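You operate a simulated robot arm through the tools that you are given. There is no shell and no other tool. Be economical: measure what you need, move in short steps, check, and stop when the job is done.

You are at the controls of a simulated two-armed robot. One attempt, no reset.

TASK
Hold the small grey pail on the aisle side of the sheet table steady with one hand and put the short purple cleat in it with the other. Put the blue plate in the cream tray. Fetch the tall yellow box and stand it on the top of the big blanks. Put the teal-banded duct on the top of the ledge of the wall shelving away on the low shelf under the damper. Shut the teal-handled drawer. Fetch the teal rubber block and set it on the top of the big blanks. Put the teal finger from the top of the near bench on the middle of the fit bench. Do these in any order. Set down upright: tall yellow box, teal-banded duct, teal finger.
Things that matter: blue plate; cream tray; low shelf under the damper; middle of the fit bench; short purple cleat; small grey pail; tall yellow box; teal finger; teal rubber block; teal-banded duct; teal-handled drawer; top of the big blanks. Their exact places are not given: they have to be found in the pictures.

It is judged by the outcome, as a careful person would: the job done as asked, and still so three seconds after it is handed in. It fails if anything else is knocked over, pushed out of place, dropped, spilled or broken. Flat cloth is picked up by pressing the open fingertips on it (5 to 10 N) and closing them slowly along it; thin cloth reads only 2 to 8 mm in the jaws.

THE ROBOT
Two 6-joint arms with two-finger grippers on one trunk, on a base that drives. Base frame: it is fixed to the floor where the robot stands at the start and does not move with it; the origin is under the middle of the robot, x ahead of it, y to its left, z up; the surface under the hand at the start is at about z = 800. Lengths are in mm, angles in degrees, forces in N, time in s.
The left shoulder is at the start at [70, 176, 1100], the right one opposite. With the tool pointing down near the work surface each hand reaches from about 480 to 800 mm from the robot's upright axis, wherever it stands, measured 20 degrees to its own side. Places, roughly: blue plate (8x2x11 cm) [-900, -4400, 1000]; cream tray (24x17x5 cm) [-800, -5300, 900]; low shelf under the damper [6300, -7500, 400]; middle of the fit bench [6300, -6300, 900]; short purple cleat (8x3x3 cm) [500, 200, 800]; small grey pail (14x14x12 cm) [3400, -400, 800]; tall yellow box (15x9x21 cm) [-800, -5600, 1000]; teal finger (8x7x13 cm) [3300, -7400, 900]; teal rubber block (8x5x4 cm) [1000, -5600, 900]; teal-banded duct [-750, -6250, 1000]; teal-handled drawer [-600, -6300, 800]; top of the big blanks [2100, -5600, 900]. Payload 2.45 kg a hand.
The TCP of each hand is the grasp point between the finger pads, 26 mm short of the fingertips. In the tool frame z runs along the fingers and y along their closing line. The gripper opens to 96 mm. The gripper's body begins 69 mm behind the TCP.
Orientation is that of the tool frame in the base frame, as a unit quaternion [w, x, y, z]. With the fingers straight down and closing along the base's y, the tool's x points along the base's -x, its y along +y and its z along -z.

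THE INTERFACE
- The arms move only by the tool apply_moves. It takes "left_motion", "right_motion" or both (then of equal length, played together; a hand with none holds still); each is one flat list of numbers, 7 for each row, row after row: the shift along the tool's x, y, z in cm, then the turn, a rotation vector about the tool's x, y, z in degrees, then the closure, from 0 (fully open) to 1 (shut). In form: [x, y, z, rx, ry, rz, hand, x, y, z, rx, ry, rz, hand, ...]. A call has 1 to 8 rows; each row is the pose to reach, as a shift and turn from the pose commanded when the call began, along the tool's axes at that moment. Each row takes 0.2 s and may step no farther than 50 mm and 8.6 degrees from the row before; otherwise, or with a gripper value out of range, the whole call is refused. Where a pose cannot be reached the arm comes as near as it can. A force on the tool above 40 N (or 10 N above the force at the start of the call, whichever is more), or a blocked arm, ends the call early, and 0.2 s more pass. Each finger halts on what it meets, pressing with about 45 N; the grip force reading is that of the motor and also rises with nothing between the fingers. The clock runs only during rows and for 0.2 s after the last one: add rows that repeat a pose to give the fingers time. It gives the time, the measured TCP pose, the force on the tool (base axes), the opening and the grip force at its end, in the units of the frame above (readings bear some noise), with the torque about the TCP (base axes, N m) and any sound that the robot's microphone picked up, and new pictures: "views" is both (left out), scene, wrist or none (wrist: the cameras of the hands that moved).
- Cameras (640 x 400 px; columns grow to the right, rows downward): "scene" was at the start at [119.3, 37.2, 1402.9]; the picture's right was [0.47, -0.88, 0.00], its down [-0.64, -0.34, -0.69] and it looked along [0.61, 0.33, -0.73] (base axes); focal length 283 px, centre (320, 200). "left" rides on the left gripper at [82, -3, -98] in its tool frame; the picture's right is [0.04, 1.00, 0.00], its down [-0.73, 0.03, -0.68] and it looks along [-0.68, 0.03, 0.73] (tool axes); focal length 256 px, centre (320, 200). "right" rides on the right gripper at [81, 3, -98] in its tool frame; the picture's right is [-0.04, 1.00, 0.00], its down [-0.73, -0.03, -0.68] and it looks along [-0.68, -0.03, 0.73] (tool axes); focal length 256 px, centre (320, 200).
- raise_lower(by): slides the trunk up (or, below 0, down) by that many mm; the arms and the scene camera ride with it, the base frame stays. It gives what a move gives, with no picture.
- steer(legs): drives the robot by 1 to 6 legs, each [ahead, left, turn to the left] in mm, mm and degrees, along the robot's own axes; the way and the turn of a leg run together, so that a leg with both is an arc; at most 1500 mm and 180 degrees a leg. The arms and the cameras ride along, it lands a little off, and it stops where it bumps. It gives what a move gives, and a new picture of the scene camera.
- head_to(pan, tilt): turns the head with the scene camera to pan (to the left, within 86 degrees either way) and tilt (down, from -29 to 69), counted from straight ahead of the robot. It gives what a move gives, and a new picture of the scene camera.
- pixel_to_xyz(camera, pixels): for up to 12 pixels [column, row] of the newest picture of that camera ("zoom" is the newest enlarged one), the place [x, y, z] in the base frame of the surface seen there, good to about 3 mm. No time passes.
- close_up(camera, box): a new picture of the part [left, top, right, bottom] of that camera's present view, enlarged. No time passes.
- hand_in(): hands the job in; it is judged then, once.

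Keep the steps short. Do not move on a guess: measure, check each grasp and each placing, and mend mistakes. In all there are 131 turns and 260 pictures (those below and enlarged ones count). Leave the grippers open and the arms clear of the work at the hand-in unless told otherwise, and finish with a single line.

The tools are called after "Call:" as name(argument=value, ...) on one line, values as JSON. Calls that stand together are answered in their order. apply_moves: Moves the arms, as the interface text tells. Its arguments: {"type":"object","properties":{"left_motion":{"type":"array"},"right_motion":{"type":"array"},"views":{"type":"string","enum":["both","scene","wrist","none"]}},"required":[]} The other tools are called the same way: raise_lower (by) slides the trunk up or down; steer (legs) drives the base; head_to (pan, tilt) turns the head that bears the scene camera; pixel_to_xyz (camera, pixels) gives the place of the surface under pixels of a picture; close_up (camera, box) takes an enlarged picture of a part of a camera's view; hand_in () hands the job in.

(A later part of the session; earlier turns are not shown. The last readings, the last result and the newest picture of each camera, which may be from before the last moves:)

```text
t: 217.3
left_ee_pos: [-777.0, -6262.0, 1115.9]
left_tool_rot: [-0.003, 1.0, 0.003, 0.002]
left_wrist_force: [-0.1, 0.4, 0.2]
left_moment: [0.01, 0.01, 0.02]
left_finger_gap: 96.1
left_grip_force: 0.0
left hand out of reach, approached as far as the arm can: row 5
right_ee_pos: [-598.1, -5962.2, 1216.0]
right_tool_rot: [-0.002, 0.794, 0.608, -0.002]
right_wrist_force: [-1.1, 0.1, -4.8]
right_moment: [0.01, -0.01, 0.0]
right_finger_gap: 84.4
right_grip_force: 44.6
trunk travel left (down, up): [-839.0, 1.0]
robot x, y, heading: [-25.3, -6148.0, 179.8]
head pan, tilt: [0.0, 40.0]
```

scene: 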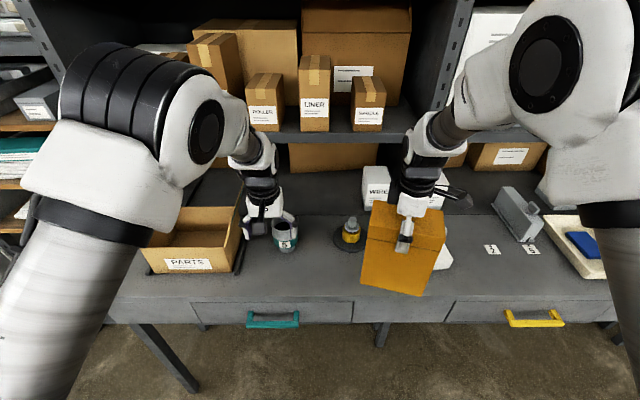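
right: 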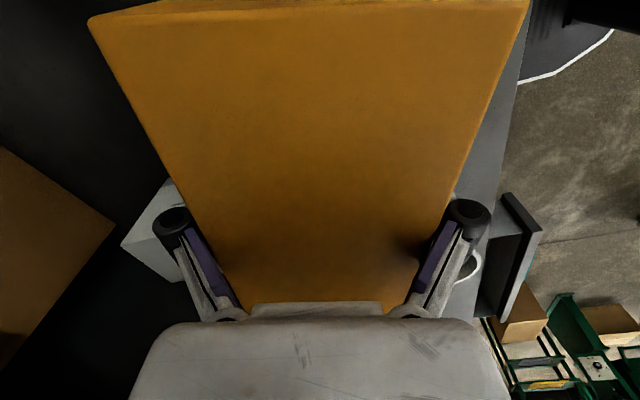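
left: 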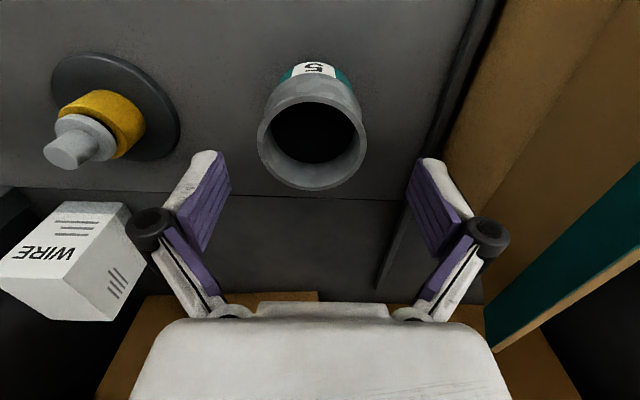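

I need ~30 mm more reach; I drive 35 mm ahead and re-measure the duct and the parts box with the wrist camera.

Call:
steer(legs=[[38, 0, 0]])

Call:
apply_moves(left_motion=[0, -0.4, 1, 0, 0, 0, 0], views="wrist")

Call:
pixel_to_xyz(camera="left", pixels=[[262, 130], [362, 130], [312, 185], [312, 80], [480, 60], [500, 130], [455, 120]])

```text
t: 218.2
left_ee_pos: [-805.5, -6260.8, 1123.9]
left_tool_rot: [-0.003, 1.0, 0.001, -0.004]
left_wrist_force: [0.9, 0.4, 0.8]
left_moment: [0.02, 0.08, 0.03]
left_finger_gap: 95.9
left_grip_force: 0.0
right_ee_pos: [-626.6, -5960.4, 1222.5]
right_tool_rot: [-0.004, 0.793, 0.609, -0.006]
right_wrist_force: [0.8, 0.4, -5.3]
right_moment: [-0.02, 0.07, 0.06]
right_finger_gap: 84.5
right_grip_force: 45.0
trunk travel left (down, up): [-839.0, 1.0]
robot x, y, heading: [-64.8, -6143.7, 180.1]
head pan, tilt: [0.0, 40.0]
```

scene: 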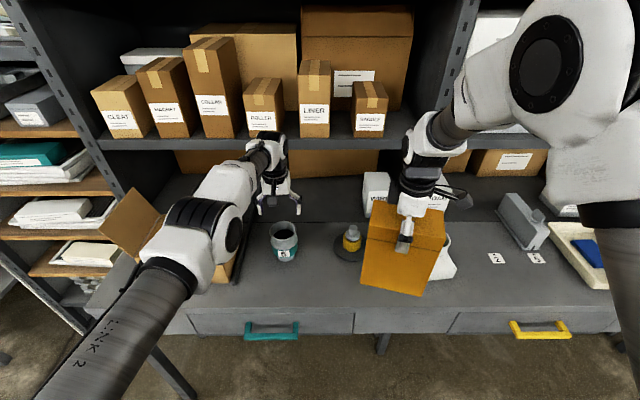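

```text
t: 218.6
left_ee_pos: [-814.6, -6256.9, 1105.8]
left_tool_rot: [-0.002, 1.0, 0.002, 0.002]
left_wrist_force: [0.5, 0.1, 0.1]
left_moment: [0.0, 0.03, -0.01]
left_finger_gap: 96.2
left_grip_force: 0.0
right_ee_pos: [-637.7, -5961.9, 1214.9]
right_tool_rot: [-0.001, 0.793, 0.609, -0.002]
right_wrist_force: [-1.0, -0.2, -5.7]
right_moment: [0.01, -0.04, 0.0]
right_finger_gap: 84.3
right_grip_force: 45.0
trunk travel left (down, up): [-839.0, 1.0]
robot x, y, heading: [-66.9, -6147.3, 180.0]
head pan, tilt: [0.0, 40.0]
```

left: 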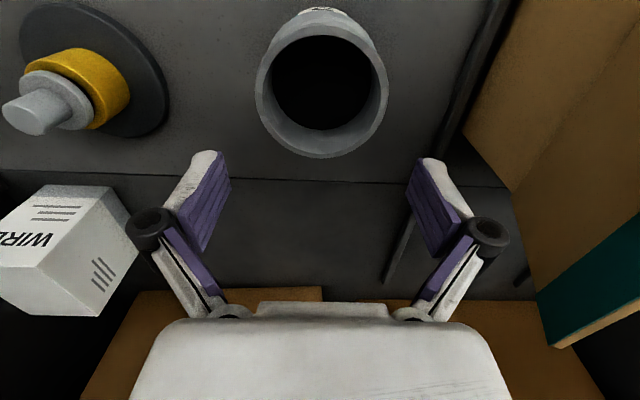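

```text
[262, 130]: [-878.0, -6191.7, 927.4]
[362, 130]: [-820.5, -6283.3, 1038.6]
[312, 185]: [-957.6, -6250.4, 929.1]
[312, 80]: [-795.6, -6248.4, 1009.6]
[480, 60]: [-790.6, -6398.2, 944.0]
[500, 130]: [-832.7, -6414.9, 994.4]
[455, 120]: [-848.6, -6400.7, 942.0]
```

I check the left elbow's clearance over the parts box before descending.

Call:
pixel_to_xyz(camera="scene", pixels=[[232, 235], [200, 280], [190, 245], [130, 215], [225, 275], [150, 225], [235, 262], [165, 290]])

Call:
close_up(camera="scene", box=[80, 120, 330, 320])

```text
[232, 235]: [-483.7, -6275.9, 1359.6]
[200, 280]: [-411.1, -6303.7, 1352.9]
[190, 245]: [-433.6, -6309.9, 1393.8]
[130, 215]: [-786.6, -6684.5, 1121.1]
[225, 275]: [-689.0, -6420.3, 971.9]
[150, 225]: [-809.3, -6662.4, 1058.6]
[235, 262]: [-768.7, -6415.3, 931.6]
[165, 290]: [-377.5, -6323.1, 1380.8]
```

```text
2.00 times, centred on (205, 220) of scene
```

zoom: 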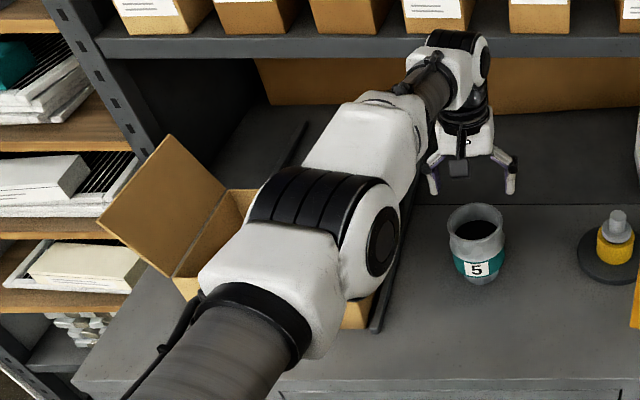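

The elbow is high above everything. I centre over the duct, descend to TCP z≈1012 and close.

Call:
apply_moves(left_motion=[1.6, -0.2, 0, 0, 0, 0, 0, 1.6, -0.2, 3.2, 0, 0, 0, 0, 1.6, -0.2, 6.4, 0, 0, 0, 0, 1.6, -0.2, 9.4, 0, 0, 0, 0, 1.6, -0.2, 9.4, 0, 0, 0, 0.2, 1.6, -0.2, 9.4, 0, 0, 0, 0.5, 1.6, -0.2, 9.4, 0, 0, 0, 0.9, 1.6, -0.2, 9.4, 0, 0, 0, 0.9], views="wrist")

```text
t: 220.4
left_ee_pos: [-797.2, -6253.0, 1014.8]
left_tool_rot: [-0.003, 1.0, 0.001, 0.0]
left_wrist_force: [-2.6, -1.5, 8.3]
left_moment: [-0.07, 0.14, -0.03]
left_finger_gap: 79.1
left_grip_force: 45.1
right_ee_pos: [-634.0, -5960.1, 1217.6]
right_tool_rot: [-0.002, 0.793, 0.609, -0.003]
right_wrist_force: [-0.1, -0.2, -5.2]
right_moment: [0.04, 0.01, -0.02]
right_finger_gap: 84.3
right_grip_force: 45.6
trunk travel left (down, up): [-839.0, 1.0]
robot x, y, heading: [-63.7, -6146.0, 179.8]
head pan, tilt: [0.0, 40.0]
```

left: 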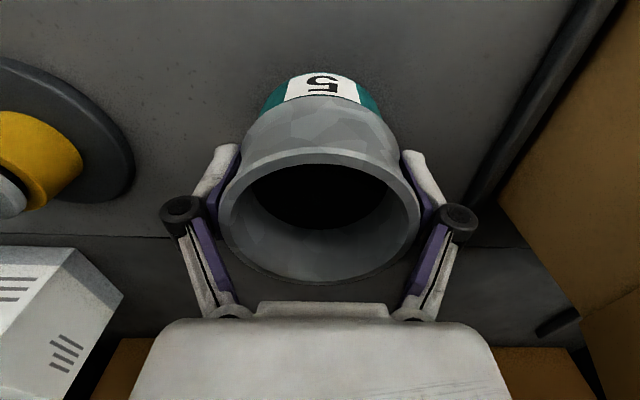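

Gripped at 79 mm. I lift it 10 cm and draw it back, then reverse from the bench.

Call:
apply_moves(left_motion=[0, 0, -1, 0, 0, 0, 1, 0, 0, -4, 0, 0, 0, 1, 0, 0, -7, 0, 0, 0, 1, 0, 0, -10, 0, 0, 0, 1, 4, 0, -11, 0, 0, 0, 1, 8, 0, -11, 0, 0, 0, 1, 12, 0, -11, 0, 0, 0, 1], views="none")

Call:
head_to(pan=0, tilt=25)

Call:
steer(legs=[[-420, 0, 0], [0, -1500, 0]])

```text
t: 222.0
left_ee_pos: [-678.4, -6254.8, 1123.1]
left_tool_rot: [-0.003, 1.0, 0.001, 0.0]
left_wrist_force: [0.0, -0.3, -2.6]
left_moment: [-0.01, 0.0, 0.0]
left_finger_gap: 79.2
left_grip_force: 45.2
right_ee_pos: [-634.3, -5960.9, 1215.8]
right_tool_rot: [-0.002, 0.793, 0.609, -0.002]
right_wrist_force: [0.2, -0.6, -4.4]
right_moment: [0.01, 0.03, -0.04]
right_finger_gap: 84.5
right_grip_force: 45.3
trunk travel left (down, up): [-839.0, 1.0]
robot x, y, heading: [-65.2, -6142.2, 179.6]
head pan, tilt: [0.0, 40.0]
```

```text
t: 222.7
left_ee_pos: [-677.9, -6255.5, 1124.1]
left_tool_rot: [-0.002, 1.0, 0.001, 0.001]
left_wrist_force: [0.6, 0.2, -2.6]
left_moment: [0.0, 0.01, -0.02]
left_finger_gap: 78.9
left_grip_force: 45.1
right_ee_pos: [-634.8, -5961.5, 1217.3]
right_tool_rot: [-0.002, 0.794, 0.608, -0.002]
right_wrist_force: [0.1, 0.2, -4.7]
right_moment: [0.04, 0.0, 0.02]
right_finger_gap: 84.5
right_grip_force: 44.7
trunk travel left (down, up): [-839.0, 1.0]
robot x, y, heading: [-66.6, -6141.6, 180.0]
head pan, tilt: [0.0, 25.0]
```

scene: 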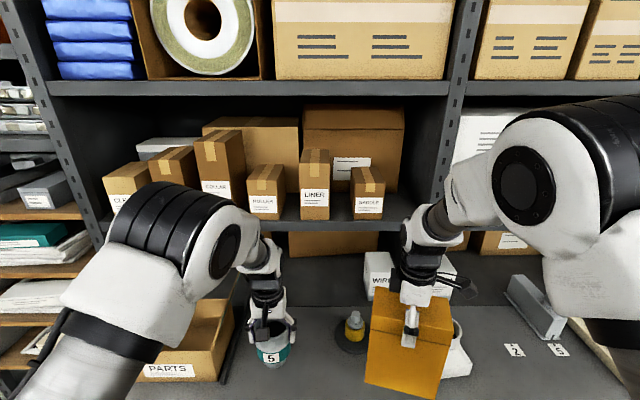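

```text
t: 232.3
left_ee_pos: [-254.9, -4764.6, 1124.1]
left_tool_rot: [-0.003, 1.0, -0.002, 0.001]
left_wrist_force: [0.4, 0.6, -2.0]
left_moment: [0.0, 0.01, -0.01]
left_finger_gap: 78.7
left_grip_force: 44.8
right_ee_pos: [-208.8, -4471.6, 1216.6]
right_tool_rot: [-0.002, 0.796, 0.606, -0.002]
right_wrist_force: [0.6, -0.7, -5.4]
right_moment: [0.01, 0.03, 0.03]
right_finger_gap: 84.6
right_grip_force: 44.6
trunk travel left (down, up): [-839.0, 1.0]
robot x, y, heading: [358.7, -4653.8, 179.3]
head pan, tilt: [0.0, 25.0]
```

scene: 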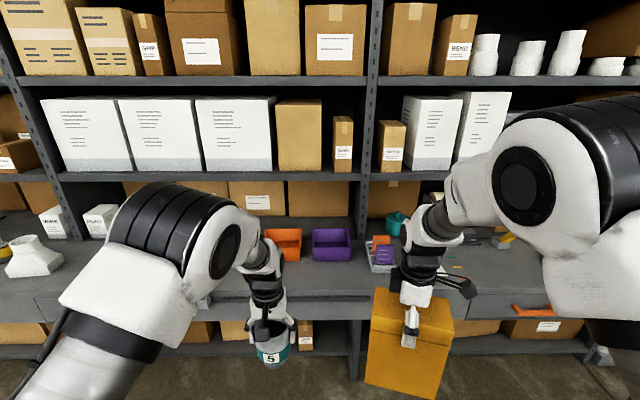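

Both held. I move up to the crossing lane, turn to face the blanks table (-y) and strafe along to x≈1600.

Call:
steer(legs=[[0, -350, 0], [0, 0, 90.5], [0, 1250, 0]])

Call:
head_to(pan=0, tilt=30)

Call:
close_up(camera="scene", box=[0, 0, 640, 400])

```text
t: 244.4
left_ee_pos: [1734.4, -4894.5, 1123.8]
left_tool_rot: [-0.002, 0.704, 0.71, -0.001]
left_wrist_force: [-0.2, -0.1, -1.6]
left_moment: [0.0, 0.04, -0.01]
left_finger_gap: 78.8
left_grip_force: 45.4
right_ee_pos: [1441.0, -4853.7, 1216.4]
right_tool_rot: [0.0, 0.127, 0.992, -0.002]
right_wrist_force: [1.1, -0.2, -4.0]
right_moment: [0.02, -0.02, -0.01]
right_finger_gap: 84.4
right_grip_force: 44.9
trunk travel left (down, up): [-839.0, 1.0]
robot x, y, heading: [1624.0, -4279.6, -89.7]
head pan, tilt: [0.0, 25.0]
```

scene: 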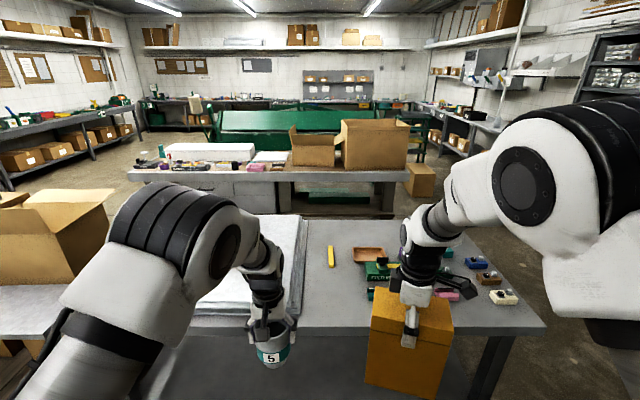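

```text
t: 245.1
left_ee_pos: [1734.4, -4894.5, 1124.9]
left_tool_rot: [-0.003, 0.704, 0.71, -0.002]
left_wrist_force: [0.2, -0.3, -1.7]
left_moment: [0.03, 0.01, -0.04]
left_finger_gap: 79.0
left_grip_force: 44.9
right_ee_pos: [1439.2, -4852.6, 1216.4]
right_tool_rot: [0.0, 0.128, 0.992, -0.003]
right_wrist_force: [0.7, 0.3, -5.1]
right_moment: [-0.01, -0.02, -0.02]
right_finger_gap: 84.6
right_grip_force: 45.1
trunk travel left (down, up): [-839.0, 1.0]
robot x, y, heading: [1618.7, -4285.0, -90.0]
head pan, tilt: [0.0, 30.0]
```

scene: 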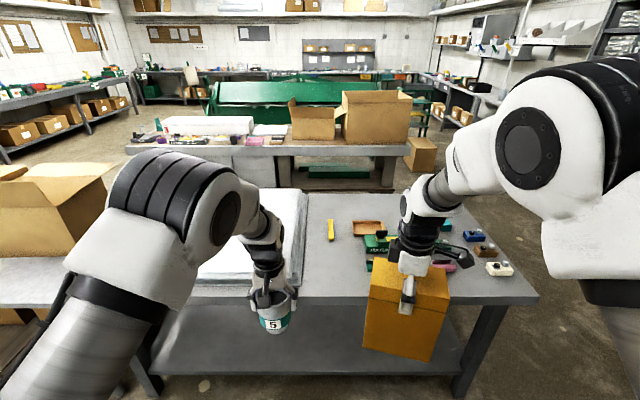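

```text
1.00 times, centred on (320, 200) of scene (not enlarged: the box is as wide or as high as the picture)
```

zoom: 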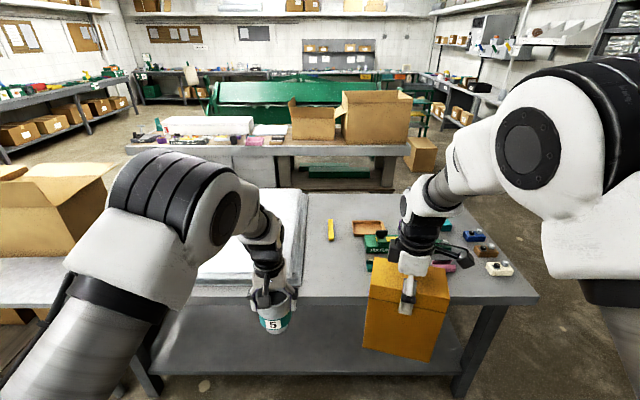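

I measure the stack, table edges and small items.

Call:
pixel_to_xyz(camera="scene", pixels=[[303, 195], [298, 280], [285, 230], [225, 275], [280, 195], [330, 300], [530, 298], [350, 260], [445, 225], [330, 230], [370, 225], [200, 290]])

Call:
close_up(camera="scene", box=[310, 190, 550, 310])

```text
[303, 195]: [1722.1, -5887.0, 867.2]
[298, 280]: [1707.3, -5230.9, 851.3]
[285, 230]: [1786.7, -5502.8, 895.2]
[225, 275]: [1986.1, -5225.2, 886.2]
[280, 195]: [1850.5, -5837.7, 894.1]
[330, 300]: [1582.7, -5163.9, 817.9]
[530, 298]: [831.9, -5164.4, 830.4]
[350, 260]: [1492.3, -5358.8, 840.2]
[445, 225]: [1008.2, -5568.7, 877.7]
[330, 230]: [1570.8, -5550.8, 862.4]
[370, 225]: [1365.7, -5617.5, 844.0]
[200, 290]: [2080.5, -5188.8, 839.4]
```

```text
2.67 times, centred on (430, 250) of scene
```

zoom: 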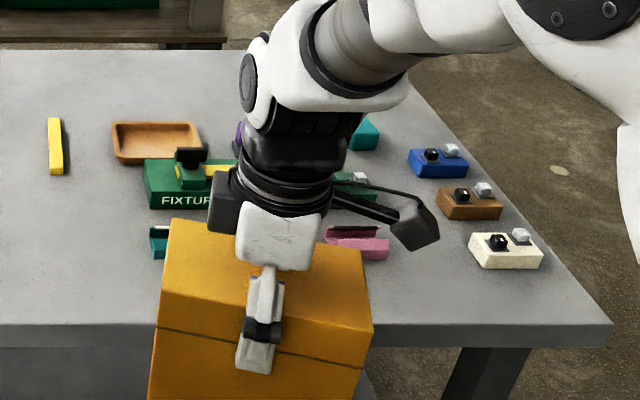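

I check where the cartons on the left stand.

Call:
pixel_to_xyz(camera="scene", pixels=[[105, 180], [80, 215], [20, 190], [5, 170], [50, 168], [40, 262], [10, 300], [60, 300], [20, 215]])

Call:
steer(legs=[[0, 420, 0]])

```text
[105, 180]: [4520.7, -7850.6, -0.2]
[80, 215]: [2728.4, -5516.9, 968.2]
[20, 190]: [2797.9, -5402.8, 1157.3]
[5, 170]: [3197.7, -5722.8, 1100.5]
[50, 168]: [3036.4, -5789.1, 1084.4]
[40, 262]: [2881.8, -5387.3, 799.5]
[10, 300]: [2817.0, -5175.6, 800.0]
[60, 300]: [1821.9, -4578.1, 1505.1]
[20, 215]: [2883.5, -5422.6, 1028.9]
```

```text
t: 247.7
left_ee_pos: [2164.5, -4892.1, 1123.1]
left_tool_rot: [-0.002, 0.703, 0.711, -0.001]
left_wrist_force: [-0.2, 0.4, -2.4]
left_moment: [0.04, -0.02, 0.03]
left_finger_gap: 78.8
left_grip_force: 45.1
right_ee_pos: [1867.2, -4852.2, 1216.6]
right_tool_rot: [0.001, 0.125, 0.992, -0.002]
right_wrist_force: [0.1, -0.1, -5.7]
right_moment: [0.02, -0.02, -0.01]
right_finger_gap: 84.6
right_grip_force: 45.0
trunk travel left (down, up): [-839.0, 1.0]
robot x, y, heading: [2048.5, -4276.6, -89.5]
head pan, tilt: [0.0, 30.0]
```

scene: 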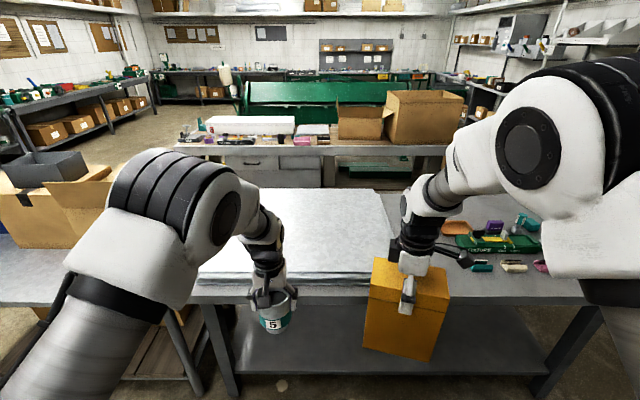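

The cartons start at x≈2700, clear of me. I drive 490 ahead so the box is over the stack, then measure the surface below.

Call:
steer(legs=[[490, 0, -0.5]])

Call:
head_to(pan=0, tilt=50)

Call:
pixel_to_xyz(camera="scene", pixels=[[320, 200], [350, 180], [330, 260], [340, 140], [440, 200], [250, 180]])

```text
t: 250.6
left_ee_pos: [2157.5, -5383.5, 1124.2]
left_tool_rot: [-0.002, 0.707, 0.707, -0.002]
left_wrist_force: [0.3, 0.0, -2.6]
left_moment: [0.01, 0.01, -0.01]
left_finger_gap: 78.8
left_grip_force: 45.3
right_ee_pos: [1863.5, -5338.3, 1216.5]
right_tool_rot: [0.001, 0.132, 0.991, -0.003]
right_wrist_force: [-1.2, 0.0, -4.8]
right_moment: [-0.01, 0.03, -0.02]
right_finger_gap: 84.6
right_grip_force: 44.4
trunk travel left (down, up): [-839.0, 1.0]
robot x, y, heading: [2051.1, -4772.2, -90.5]
head pan, tilt: [0.0, 30.0]
```

scene: 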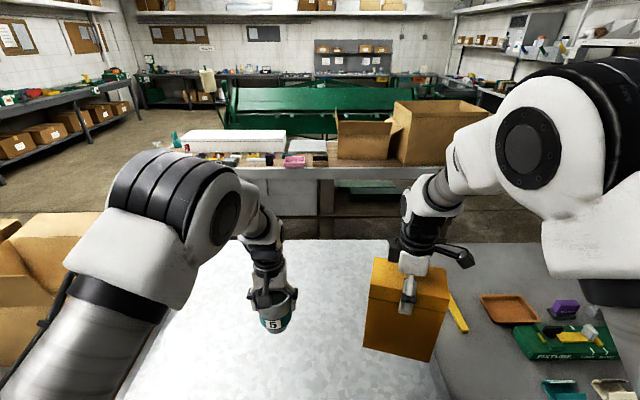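

```text
t: 251.4
left_ee_pos: [2157.5, -5384.0, 1123.0]
left_tool_rot: [-0.003, 0.708, 0.706, -0.002]
left_wrist_force: [-0.5, -0.5, -1.1]
left_moment: [0.03, 0.01, 0.04]
left_finger_gap: 78.9
left_grip_force: 45.0
right_ee_pos: [1863.2, -5340.5, 1216.2]
right_tool_rot: [0.001, 0.133, 0.991, -0.003]
right_wrist_force: [0.0, -0.9, -4.7]
right_moment: [0.0, -0.02, 0.05]
right_finger_gap: 84.5
right_grip_force: 44.8
trunk travel left (down, up): [-839.0, 1.0]
robot x, y, heading: [2050.0, -4771.2, -90.3]
head pan, tilt: [0.0, 50.0]
```

scene: 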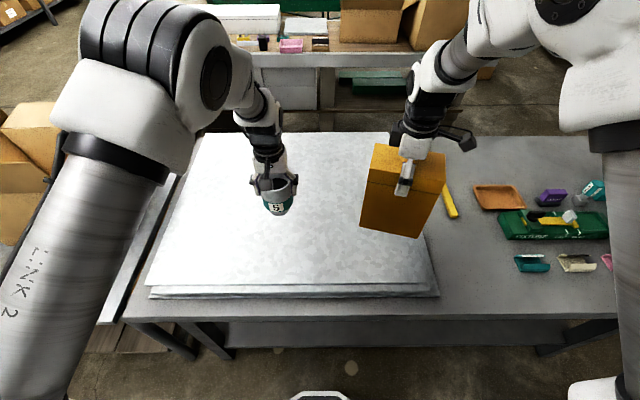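

```text
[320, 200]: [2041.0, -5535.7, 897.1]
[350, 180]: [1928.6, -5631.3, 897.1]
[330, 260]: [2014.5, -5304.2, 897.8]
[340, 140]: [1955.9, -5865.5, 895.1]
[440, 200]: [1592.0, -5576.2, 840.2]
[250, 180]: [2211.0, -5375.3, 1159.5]
```

The stack's top is at z 897. I shift the box a little inward and lower it to ~1 cm above.

Call:
apply_moves(right_motion=[-1.2, -1.1, 0, 0, 0, 0, 1, -2.4, -2.2, 3, 0, 0, 0, 1, -3.5, -3.2, 6, 0, 0, 0, 1, -3.5, -3.2, 9, 0, 0, 0, 1, -3.5, -3.2, 12, 0, 0, 0, 1, -3.5, -3.2, 13.8, 0, 0, 0, 1], views="scene")

Call:
close_up(camera="scene", box=[320, 110, 480, 310])

```text
t: 252.8
left_ee_pos: [2155.9, -5385.7, 1124.2]
left_tool_rot: [-0.003, 0.708, 0.706, -0.001]
left_wrist_force: [0.2, 0.7, -2.0]
left_moment: [0.03, -0.04, 0.02]
left_finger_gap: 79.0
left_grip_force: 44.5
right_ee_pos: [1887.0, -5380.6, 1078.1]
right_tool_rot: [0.0, 0.132, 0.991, -0.002]
right_wrist_force: [-0.1, -0.4, -5.0]
right_moment: [0.02, -0.01, -0.02]
right_finger_gap: 84.7
right_grip_force: 44.9
trunk travel left (down, up): [-839.0, 1.0]
robot x, y, heading: [2050.1, -4767.3, -90.2]
head pan, tilt: [0.0, 50.0]
```

scene: 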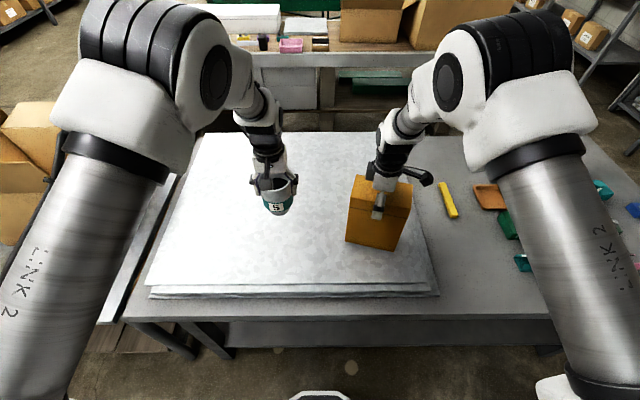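

```text
2.00 times, centred on (400, 210) of scene
```

zoom: 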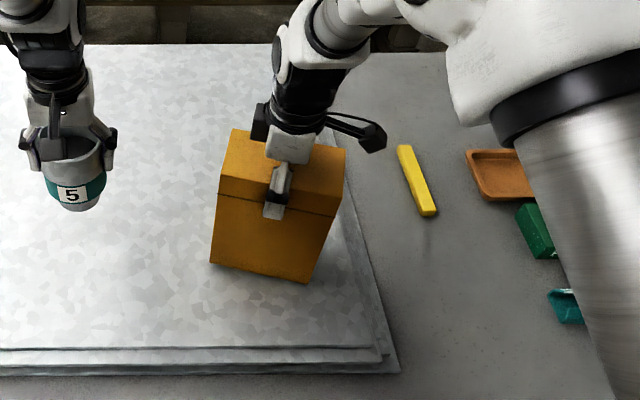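

I measure the gap under the box's lower edge.

Call:
pixel_to_xyz(camera="zoom", pixels=[[214, 260], [300, 278], [258, 266], [258, 285], [335, 170], [350, 300]])

```text
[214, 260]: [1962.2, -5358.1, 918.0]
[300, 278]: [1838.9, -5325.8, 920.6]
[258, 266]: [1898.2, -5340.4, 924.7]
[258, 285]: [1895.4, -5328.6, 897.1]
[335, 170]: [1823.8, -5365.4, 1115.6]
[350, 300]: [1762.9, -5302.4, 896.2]
```

Gap ≈15–20 mm. I lower 1.5 cm slowly and read the force.

Call:
apply_moves(right_motion=[0, 0, 0.6, 0, 0, 0, 1, 0, 0, 1.1, 0, 0, 0, 1, 0, 0, 1.5, 0, 0, 0, 1], views="none")

```text
t: 253.7
left_ee_pos: [2157.2, -5382.0, 1125.8]
left_tool_rot: [-0.003, 0.707, 0.707, -0.002]
left_wrist_force: [1.3, 0.5, -2.2]
left_moment: [0.01, 0.02, 0.0]
left_finger_gap: 79.1
left_grip_force: 45.0
right_ee_pos: [1890.2, -5379.2, 1066.6]
right_tool_rot: [0.001, 0.132, 0.991, -0.005]
right_wrist_force: [-0.1, -4.1, 12.3]
right_moment: [0.35, 1.13, 0.29]
right_finger_gap: 84.8
right_grip_force: 45.3
trunk travel left (down, up): [-839.0, 1.0]
robot x, y, heading: [2052.1, -4775.6, -90.4]
head pan, tilt: [0.0, 50.0]
```

The box stands on the stack (contact 12 N). I ease up 2 mm, open fully and rise.

Call:
apply_moves(right_motion=[0, 0, -0.2, 0, 0, 0, 1, 0, 0, -0.2, 0, 0, 0, 0.1, 0, 0, -0.2, 0, 0, 0, 0, 0, 0, -0.2, 0, 0, 0, 0, 0, 0, -3, 0, 0, 0, 0, 0, 0, -7, 0, 0, 0, 0, 0, 0, -11, 0, 0, 0, 0, 0, 0, -15, 0, 0, 0, 0], views="scene")

Call:
close_up(camera="scene", box=[320, 110, 480, 310])

```text
t: 255.4
left_ee_pos: [2157.8, -5382.4, 1124.2]
left_tool_rot: [-0.003, 0.708, 0.706, -0.002]
left_wrist_force: [0.0, -0.4, -2.3]
left_moment: [0.01, -0.01, -0.01]
left_finger_gap: 79.0
left_grip_force: 45.7
right_ee_pos: [1889.7, -5375.2, 1215.5]
right_tool_rot: [0.001, 0.132, 0.991, -0.003]
right_wrist_force: [0.2, 0.4, 0.2]
right_moment: [0.0, -0.01, 0.03]
right_finger_gap: 95.9
right_grip_force: 0.1
trunk travel left (down, up): [-839.0, 1.0]
robot x, y, heading: [2049.5, -4771.0, -90.4]
head pan, tilt: [0.0, 50.0]
```

scene: 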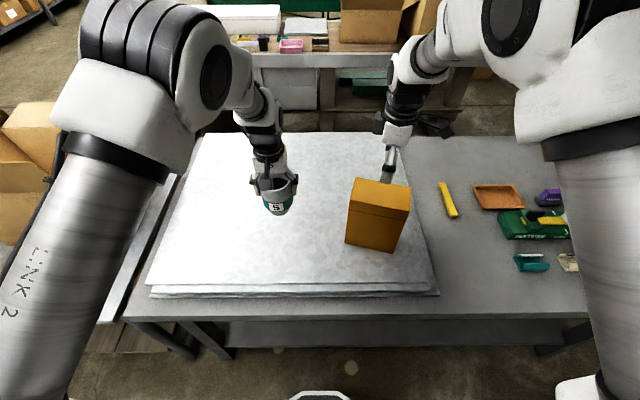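

```text
2.00 times, centred on (400, 210) of scene
```

zoom: 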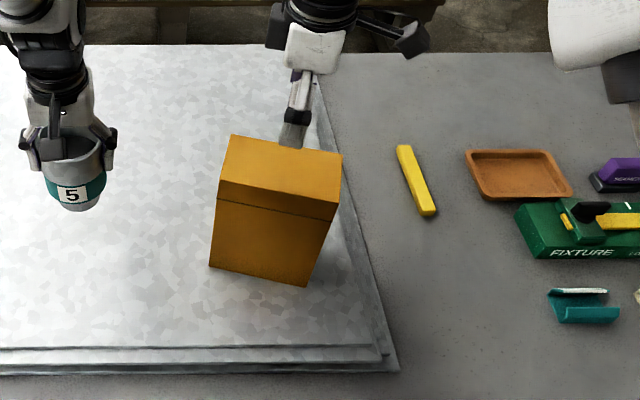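

The box stands firmly. I back away and go to the teal block near x≈1000.

Call:
steer(legs=[[-250, 0, 0], [0, -880, 0], [150, 0, 0]])

Call:
close_up(camera="scene", box=[230, 80, 530, 280])

```text
t: 262.5
left_ee_pos: [1288.2, -5275.5, 1126.1]
left_tool_rot: [-0.002, 0.704, 0.711, -0.003]
left_wrist_force: [0.3, 0.9, -1.2]
left_moment: [-0.02, -0.01, 0.0]
left_finger_gap: 79.0
left_grip_force: 44.6
right_ee_pos: [1020.2, -5271.7, 1216.8]
right_tool_rot: [0.001, 0.127, 0.992, -0.005]
right_wrist_force: [-0.1, -0.2, 0.1]
right_moment: [-0.04, -0.01, -0.01]
right_finger_gap: 96.0
right_grip_force: 0.1
trunk travel left (down, up): [-839.0, 1.0]
robot x, y, heading: [1174.7, -4665.9, -89.8]
head pan, tilt: [0.0, 50.0]
```

scene: 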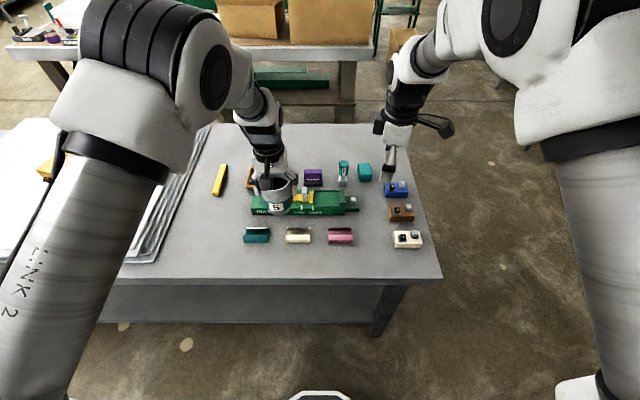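

```text
2.00 times, centred on (380, 180) of scene
```

zoom: 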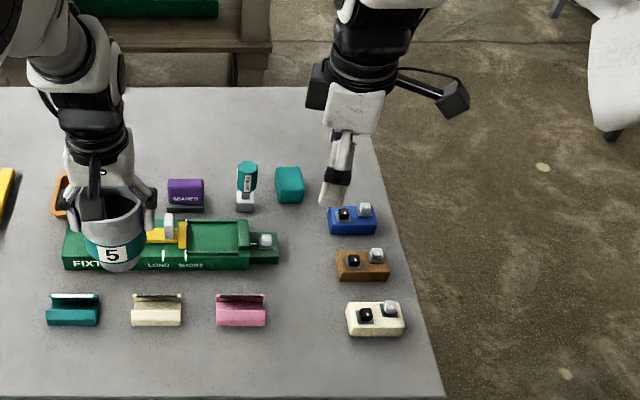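

The teal block is at zoom (289,184). I measure it and its neighbours.

Call:
close_up(camera="scene", box=[330, 145, 410, 195])

Call:
pixel_to_xyz(camera="zoom", pixels=[[220, 145], [322, 145], [275, 160], [270, 200], [230, 170], [325, 200], [240, 230], [270, 225], [110, 140], [420, 330]])

```text
8.00 times, centred on (370, 170) of scene
```

zoom: 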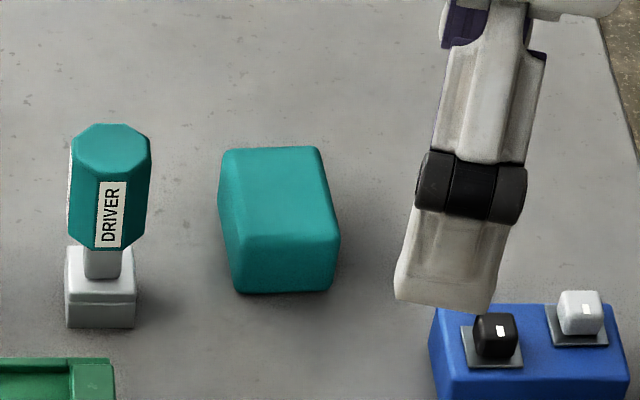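

```text
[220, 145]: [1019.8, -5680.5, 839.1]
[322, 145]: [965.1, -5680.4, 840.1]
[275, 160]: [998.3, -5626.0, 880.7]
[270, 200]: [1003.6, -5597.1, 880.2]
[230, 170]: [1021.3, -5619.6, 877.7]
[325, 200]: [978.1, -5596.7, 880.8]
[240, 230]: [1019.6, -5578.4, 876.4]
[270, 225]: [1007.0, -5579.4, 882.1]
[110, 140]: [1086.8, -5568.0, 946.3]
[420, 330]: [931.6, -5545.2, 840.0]
```

I get the block's top corners for its yaw.

Call:
pixel_to_xyz(camera="zoom", pixels=[[228, 156], [316, 152], [334, 230], [246, 232], [222, 190], [337, 215], [280, 290], [270, 150]])

```text
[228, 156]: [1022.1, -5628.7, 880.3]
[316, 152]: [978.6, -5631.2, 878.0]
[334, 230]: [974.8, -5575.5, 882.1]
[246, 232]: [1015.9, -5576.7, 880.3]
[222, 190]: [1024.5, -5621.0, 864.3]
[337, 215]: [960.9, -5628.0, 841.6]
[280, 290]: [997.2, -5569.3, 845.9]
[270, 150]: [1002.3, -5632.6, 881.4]
```

Block: centre (998,-5603), top 881, 50 mm wide, long axis ~5° off y. It's too far from this side, so I go around to the west end of the table (facing +x).

Call:
steer(legs=[[-250, 0, 0], [0, -790, 0], [0, 0, 90], [0, -1060, 0]])

```text
t: 277.1
left_ee_pos: [1052.8, -5339.3, 1124.7]
left_tool_rot: [-0.001, -0.028, 1.0, -0.002]
left_wrist_force: [0.0, -0.2, -0.9]
left_moment: [-0.06, -0.02, 0.01]
left_finger_gap: 78.9
left_grip_force: 45.4
right_ee_pos: [1061.1, -5606.0, 1214.8]
right_tool_rot: [0.004, -0.63, 0.776, -0.002]
right_wrist_force: [0.1, 0.5, -1.0]
right_moment: [-0.02, 0.01, 0.0]
right_finger_gap: 95.9
right_grip_force: 0.1
trunk travel left (down, up): [-839.0, 1.0]
robot x, y, heading: [452.1, -5484.4, 3.0]
head pan, tilt: [0.0, 50.0]
```

scene: 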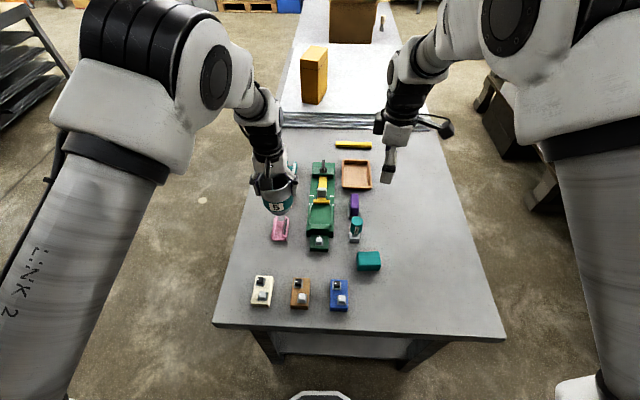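

I lower the trunk 120 (duct stays clear of the table), move the right hand over the block, and refine the yaw.

Call:
raise_lower(by=-120)

Call:
apply_moves(right_motion=[0.3, 1.6, 0, 0, 0, -6, 0, 0.5, 3.2, 2, 0, 0, -12, 0, 0.8, 4.8, 5, 0, 0, -17, 0, 1.0, 6.2, 9, 0, 0, -17, 0, 1.0, 6.2, 13, 0, 0, -17, 0], views="wrist")

Call:
pixel_to_xyz(camera="right", pixels=[[320, 120], [320, 150], [300, 120], [340, 120], [320, 90]])

```text
t: 278.6
left_ee_pos: [1050.9, -5338.8, 1004.2]
left_tool_rot: [-0.001, -0.029, 1.0, -0.003]
left_wrist_force: [0.0, 0.4, -1.5]
left_moment: [-0.02, -0.01, 0.05]
left_finger_gap: 78.9
left_grip_force: 44.4
right_ee_pos: [1060.6, -5606.5, 1095.3]
right_tool_rot: [0.003, -0.631, 0.776, -0.002]
right_wrist_force: [0.2, -0.2, 0.6]
right_moment: [0.0, -0.01, -0.02]
right_finger_gap: 96.0
right_grip_force: 0.1
trunk travel left (down, up): [-719.0, 121.0]
robot x, y, heading: [447.4, -5485.5, 3.0]
head pan, tilt: [0.0, 50.0]
```

```text
t: 279.8
left_ee_pos: [1054.0, -5339.3, 1003.3]
left_tool_rot: [-0.001, -0.029, 1.0, -0.003]
left_wrist_force: [0.1, 0.3, -2.7]
left_moment: [-0.01, 0.03, 0.0]
left_finger_gap: 79.2
left_grip_force: 44.8
right_ee_pos: [1001.6, -5603.5, 963.4]
right_tool_rot: [-0.001, 0.739, -0.674, 0.002]
right_wrist_force: [-0.7, 0.0, -0.1]
right_moment: [0.0, 0.07, 0.03]
right_finger_gap: 95.9
right_grip_force: 0.0
trunk travel left (down, up): [-719.0, 121.0]
robot x, y, heading: [448.5, -5483.3, 3.2]
head pan, tilt: [0.0, 50.0]
```

right: 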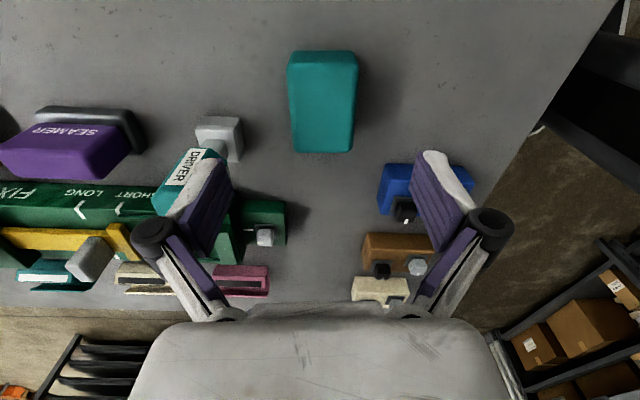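

```text
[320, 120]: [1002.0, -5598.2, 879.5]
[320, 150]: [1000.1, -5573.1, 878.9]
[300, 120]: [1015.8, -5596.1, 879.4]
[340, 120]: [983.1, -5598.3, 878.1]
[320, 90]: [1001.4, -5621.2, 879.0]
```

Centred. I narrow the fingers to ~70 mm (the driver is near), descend to TCP z≈871 and close.

Call:
apply_moves(right_motion=[0, 0, 0, 0, 0, 0, 0.27, 0, 0, 3.1, 0, 0, 0, 0.27, 0, 0, 6.2, 0, 0, 0, 0.27, 0, 0, 9.2, 0, 0, 0, 0.27, 0, 0, 9.2, 0, 0, 0, 0.6, 0, 0, 9.2, 0, 0, 0, 1, 0, 0, 9.2, 0, 0, 0, 1], views="wrist")

```text
t: 281.4
left_ee_pos: [1051.2, -5339.0, 1004.3]
left_tool_rot: [0.0, -0.029, 1.0, -0.002]
left_wrist_force: [0.7, 0.6, -1.3]
left_moment: [-0.01, 0.01, -0.02]
left_finger_gap: 79.2
left_grip_force: 44.9
right_ee_pos: [1000.0, -5605.4, 873.0]
right_tool_rot: [-0.003, 0.738, -0.675, 0.002]
right_wrist_force: [5.3, -0.1, 8.8]
right_moment: [-0.03, -0.19, -0.09]
right_finger_gap: 48.8
right_grip_force: 45.0
trunk travel left (down, up): [-719.0, 121.0]
robot x, y, heading: [447.5, -5481.2, 3.0]
head pan, tilt: [0.0, 50.0]
```

right: 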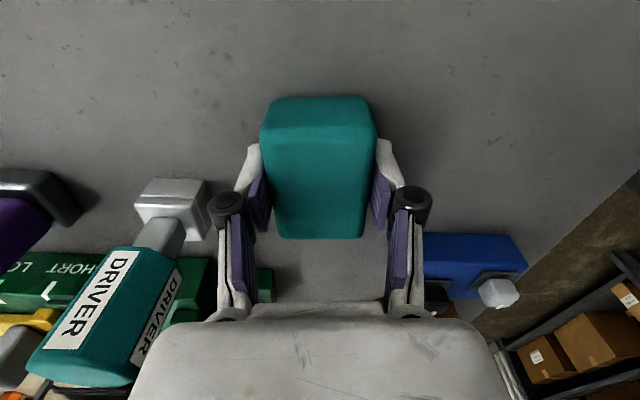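

Gripped (49 mm). I lift it, raise the trunk, and drive back around to the north side of the stack.

Call:
apply_moves(right_motion=[0, 0, -1, 0, 0, 0, 1, 0, 0, -5, 0, 0, 0, 1, 0, 0, -9, 0, 0, 0, 1, 0, 0, -13, 0, 0, 0, 1, 0, 0, -17, 0, 0, 0, 1, 0, 0, -20, 0, 0, 0, 1], views="none")

Call:
raise_lower(by=120)

Call:
steer(legs=[[-50, 1080, -3], [0, 0, -90], [0, 1500, 0], [0, 300, 0]])

```text
t: 282.8
left_ee_pos: [1049.7, -5338.2, 1002.8]
left_tool_rot: [0.0, -0.029, 1.0, -0.002]
left_wrist_force: [0.0, 0.1, -1.5]
left_moment: [0.0, 0.0, -0.01]
left_finger_gap: 79.0
left_grip_force: 45.2
right_ee_pos: [999.7, -5604.3, 1074.9]
right_tool_rot: [-0.002, 0.738, -0.674, 0.003]
right_wrist_force: [0.7, 0.7, -0.5]
right_moment: [-0.02, -0.01, 0.02]
right_finger_gap: 48.8
right_grip_force: 45.0
trunk travel left (down, up): [-719.0, 121.0]
robot x, y, heading: [447.4, -5481.9, 3.0]
head pan, tilt: [0.0, 50.0]
```

```text
t: 284.3
left_ee_pos: [1051.8, -5340.0, 1123.5]
left_tool_rot: [0.0, -0.029, 1.0, -0.002]
left_wrist_force: [0.1, 0.1, -2.1]
left_moment: [-0.01, 0.02, 0.02]
left_finger_gap: 78.5
left_grip_force: 44.5
right_ee_pos: [1000.6, -5603.0, 1193.7]
right_tool_rot: [-0.002, 0.739, -0.674, 0.002]
right_wrist_force: [-1.3, -0.1, -0.2]
right_moment: [0.0, 0.01, 0.0]
right_finger_gap: 48.6
right_grip_force: 44.8
trunk travel left (down, up): [-839.0, 1.0]
robot x, y, heading: [447.7, -5482.0, 2.9]
head pan, tilt: [0.0, 50.0]
```

```text
t: 302.3
left_ee_pos: [2302.8, -4961.6, 1123.8]
left_tool_rot: [-0.002, 0.696, 0.718, -0.001]
left_wrist_force: [-0.5, -0.5, -1.6]
left_moment: [0.0, -0.01, 0.02]
left_finger_gap: 78.9
left_grip_force: 45.5
right_ee_pos: [2040.5, -4904.0, 1192.8]
right_tool_rot: [0.001, -0.032, 0.999, -0.004]
right_wrist_force: [0.1, 0.6, -0.6]
right_moment: [0.03, -0.05, 0.02]
right_finger_gap: 48.6
right_grip_force: 44.6
trunk travel left (down, up): [-839.0, 1.0]
robot x, y, heading: [2173.3, -4352.4, -88.7]
head pan, tilt: [0.0, 50.0]
```

scene: 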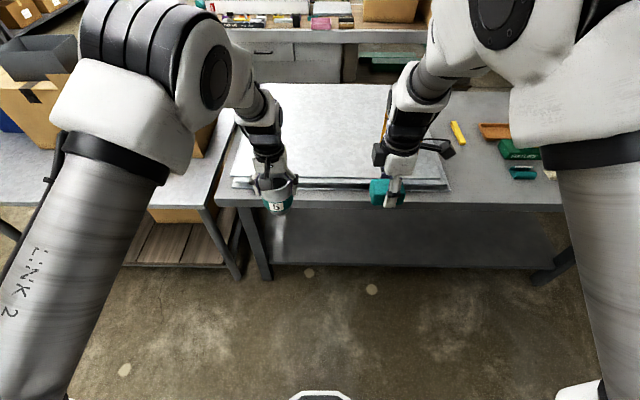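

I drive over the stack to the free area left of the box.

Call:
steer(legs=[[410, 35, -1]])

Call:
raise_lower(by=-100)

Call:
apply_moves(right_motion=[0, 0, 4, 0, 0, 0, 1, 0, 0, 8, 0, 0, 0, 1, 0, 0, 12, 0, 0, 0, 1, 0, 0, 15, 0, 0, 0, 1], views="scene")

Call:
close_up(camera="scene", box=[280, 110, 480, 310])

```text
t: 304.9
left_ee_pos: [2332.8, -5366.4, 1125.8]
left_tool_rot: [-0.002, 0.703, 0.711, -0.003]
left_wrist_force: [0.4, -0.4, -2.2]
left_moment: [-0.01, 0.01, -0.01]
left_finger_gap: 78.8
left_grip_force: 44.7
right_ee_pos: [2070.7, -5303.1, 1195.3]
right_tool_rot: [0.0, -0.021, 1.0, -0.004]
right_wrist_force: [-0.5, -0.8, -0.7]
right_moment: [0.0, 0.02, 0.0]
right_finger_gap: 48.6
right_grip_force: 44.8
trunk travel left (down, up): [-839.0, 1.0]
robot x, y, heading: [2218.7, -4758.9, -89.4]
head pan, tilt: [0.0, 50.0]
```

scene: 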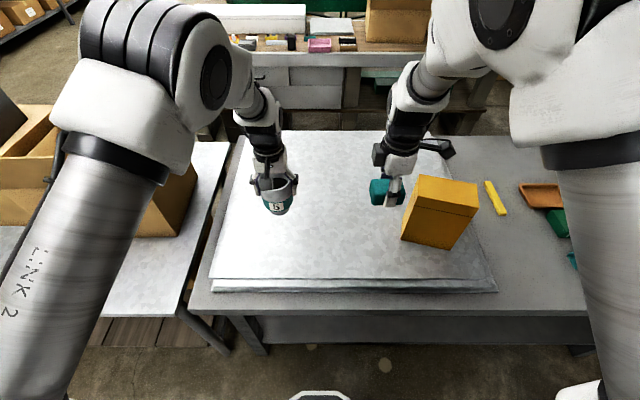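

```text
t: 306.2
left_ee_pos: [2332.4, -5368.0, 1024.1]
left_tool_rot: [-0.003, 0.703, 0.711, -0.001]
left_wrist_force: [0.1, -0.1, -2.2]
left_moment: [0.02, -0.01, 0.01]
left_finger_gap: 79.0
left_grip_force: 44.9
right_ee_pos: [2070.7, -5304.1, 1093.4]
right_tool_rot: [0.0, -0.021, 1.0, -0.003]
right_wrist_force: [-0.2, 0.3, -1.0]
right_moment: [0.0, 0.05, 0.02]
right_finger_gap: 48.4
right_grip_force: 45.2
trunk travel left (down, up): [-739.0, 101.0]
robot x, y, heading: [2218.5, -4759.7, -89.6]
head pan, tilt: [0.0, 50.0]
```

```text
t: 307.2
left_ee_pos: [2332.3, -5369.5, 1022.8]
left_tool_rot: [-0.002, 0.704, 0.711, -0.001]
left_wrist_force: [-0.1, -0.2, -1.8]
left_moment: [0.03, -0.02, -0.03]
left_finger_gap: 79.1
left_grip_force: 45.0
right_ee_pos: [2071.5, -5306.7, 944.1]
right_tool_rot: [0.0, -0.021, 1.0, -0.003]
right_wrist_force: [0.3, -0.3, -0.6]
right_moment: [-0.01, -0.01, 0.01]
right_finger_gap: 48.5
right_grip_force: 45.4
trunk travel left (down, up): [-739.0, 101.0]
robot x, y, heading: [2218.3, -4755.4, -89.7]
head pan, tilt: [0.0, 50.0]
```

scene: 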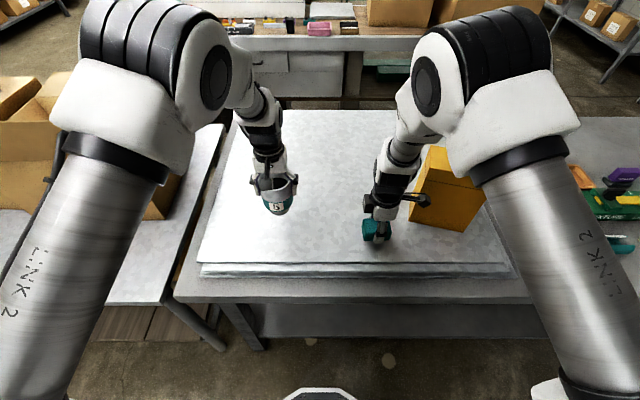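

```text
2.00 times, centred on (380, 210) of scene
```

zoom: 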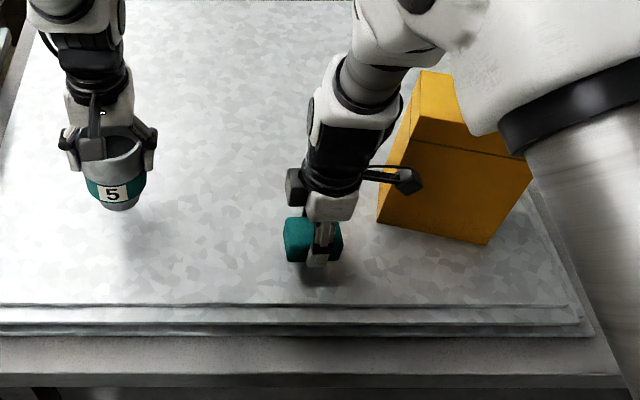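

The wrist camera is near the yellow box; I first shift 3 cm away (+x), then lower 1.3 cm, and release.

Call:
apply_moves(right_motion=[-1.5, 0, 0, 0, 0, 0, 1, -3, 0, 0, 0, 0, 0, 1, -3, 0, 0.7, 0, 0, 0, 1, -3, 0, 1.3, 0, 0, 0, 1, -3, 0, 1.3, 0, 0, 0, 1], views="none")

```text
t: 308.4
left_ee_pos: [2333.3, -5367.8, 1023.1]
left_tool_rot: [-0.001, 0.704, 0.711, -0.002]
left_wrist_force: [-0.4, 0.3, -2.0]
left_moment: [0.03, 0.02, 0.02]
left_finger_gap: 78.9
left_grip_force: 44.5
right_ee_pos: [2101.2, -5303.5, 930.5]
right_tool_rot: [0.0, -0.021, 1.0, -0.004]
right_wrist_force: [-0.4, -0.2, 0.9]
right_moment: [0.0, -0.01, -0.04]
right_finger_gap: 48.5
right_grip_force: 44.8
trunk travel left (down, up): [-739.0, 101.0]
robot x, y, heading: [2221.5, -4759.4, -89.8]
head pan, tilt: [0.0, 50.0]
```

Nearly touching. I lower 2 mm more, open to ~70 mm and rise.

Call:
apply_moves(right_motion=[0, 0, 0.2, 0, 0, 0, 1, 0, 0, 0.2, 0, 0, 0, 0.4, 0, 0, 0.2, 0, 0, 0, 0.25, 0, 0, -3, 0, 0, 0, 0.25, 0, 0, -7, 0, 0, 0, 0.25, 0, 0, -11, 0, 0, 0, 0.2, 0, 0, -15, 0, 0, 0, 0, 0, 0, -19, 0, 0, 0, 0], views="scene")

Call:
raise_lower(by=60)

Call:
close_up(camera="scene", box=[280, 110, 520, 310])

```text
t: 310.4
left_ee_pos: [2332.3, -5368.8, 1024.4]
left_tool_rot: [-0.002, 0.704, 0.711, -0.001]
left_wrist_force: [0.7, 0.7, -1.7]
left_moment: [0.03, 0.01, -0.04]
left_finger_gap: 79.1
left_grip_force: 45.4
right_ee_pos: [2093.9, -5284.7, 1065.5]
right_tool_rot: [0.014, -0.011, 0.998, 0.06]
right_wrist_force: [-0.1, -0.3, 0.3]
right_moment: [0.0, 0.0, 0.03]
right_finger_gap: 96.1
right_grip_force: 0.0
trunk travel left (down, up): [-739.0, 101.0]
robot x, y, heading: [2218.9, -4763.1, -89.6]
head pan, tilt: [0.0, 50.0]
stopped in row 8 (right hand): the arm was blocked; the commanded pose is now the measured one
```

scene: 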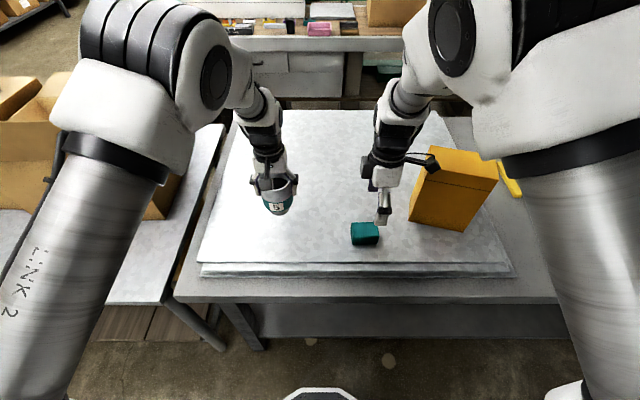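

```text
t: 311.4
left_ee_pos: [2333.6, -5369.7, 1084.1]
left_tool_rot: [-0.002, 0.703, 0.711, -0.001]
left_wrist_force: [0.8, -0.3, -2.3]
left_moment: [0.0, -0.01, 0.01]
left_finger_gap: 78.8
left_grip_force: 45.2
right_ee_pos: [2094.0, -5288.2, 1124.6]
right_tool_rot: [0.015, -0.011, 0.998, 0.06]
right_wrist_force: [-0.2, -0.3, -1.0]
right_moment: [0.01, -0.05, 0.02]
right_finger_gap: 95.9
right_grip_force: 0.1
trunk travel left (down, up): [-799.0, 41.0]
robot x, y, heading: [2217.3, -4758.5, -89.7]
head pan, tilt: [0.0, 50.0]
```

```text
2.00 times, centred on (400, 210) of scene
```

zoom: 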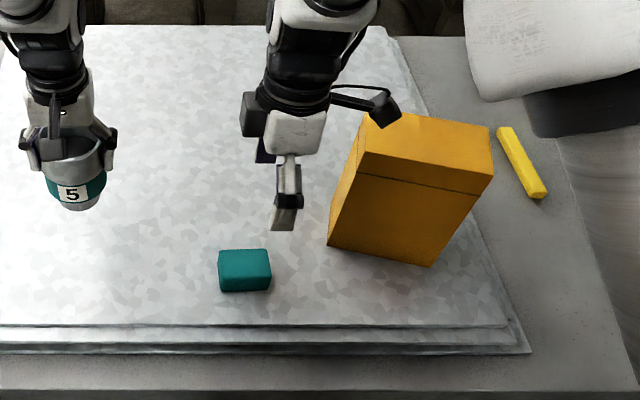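

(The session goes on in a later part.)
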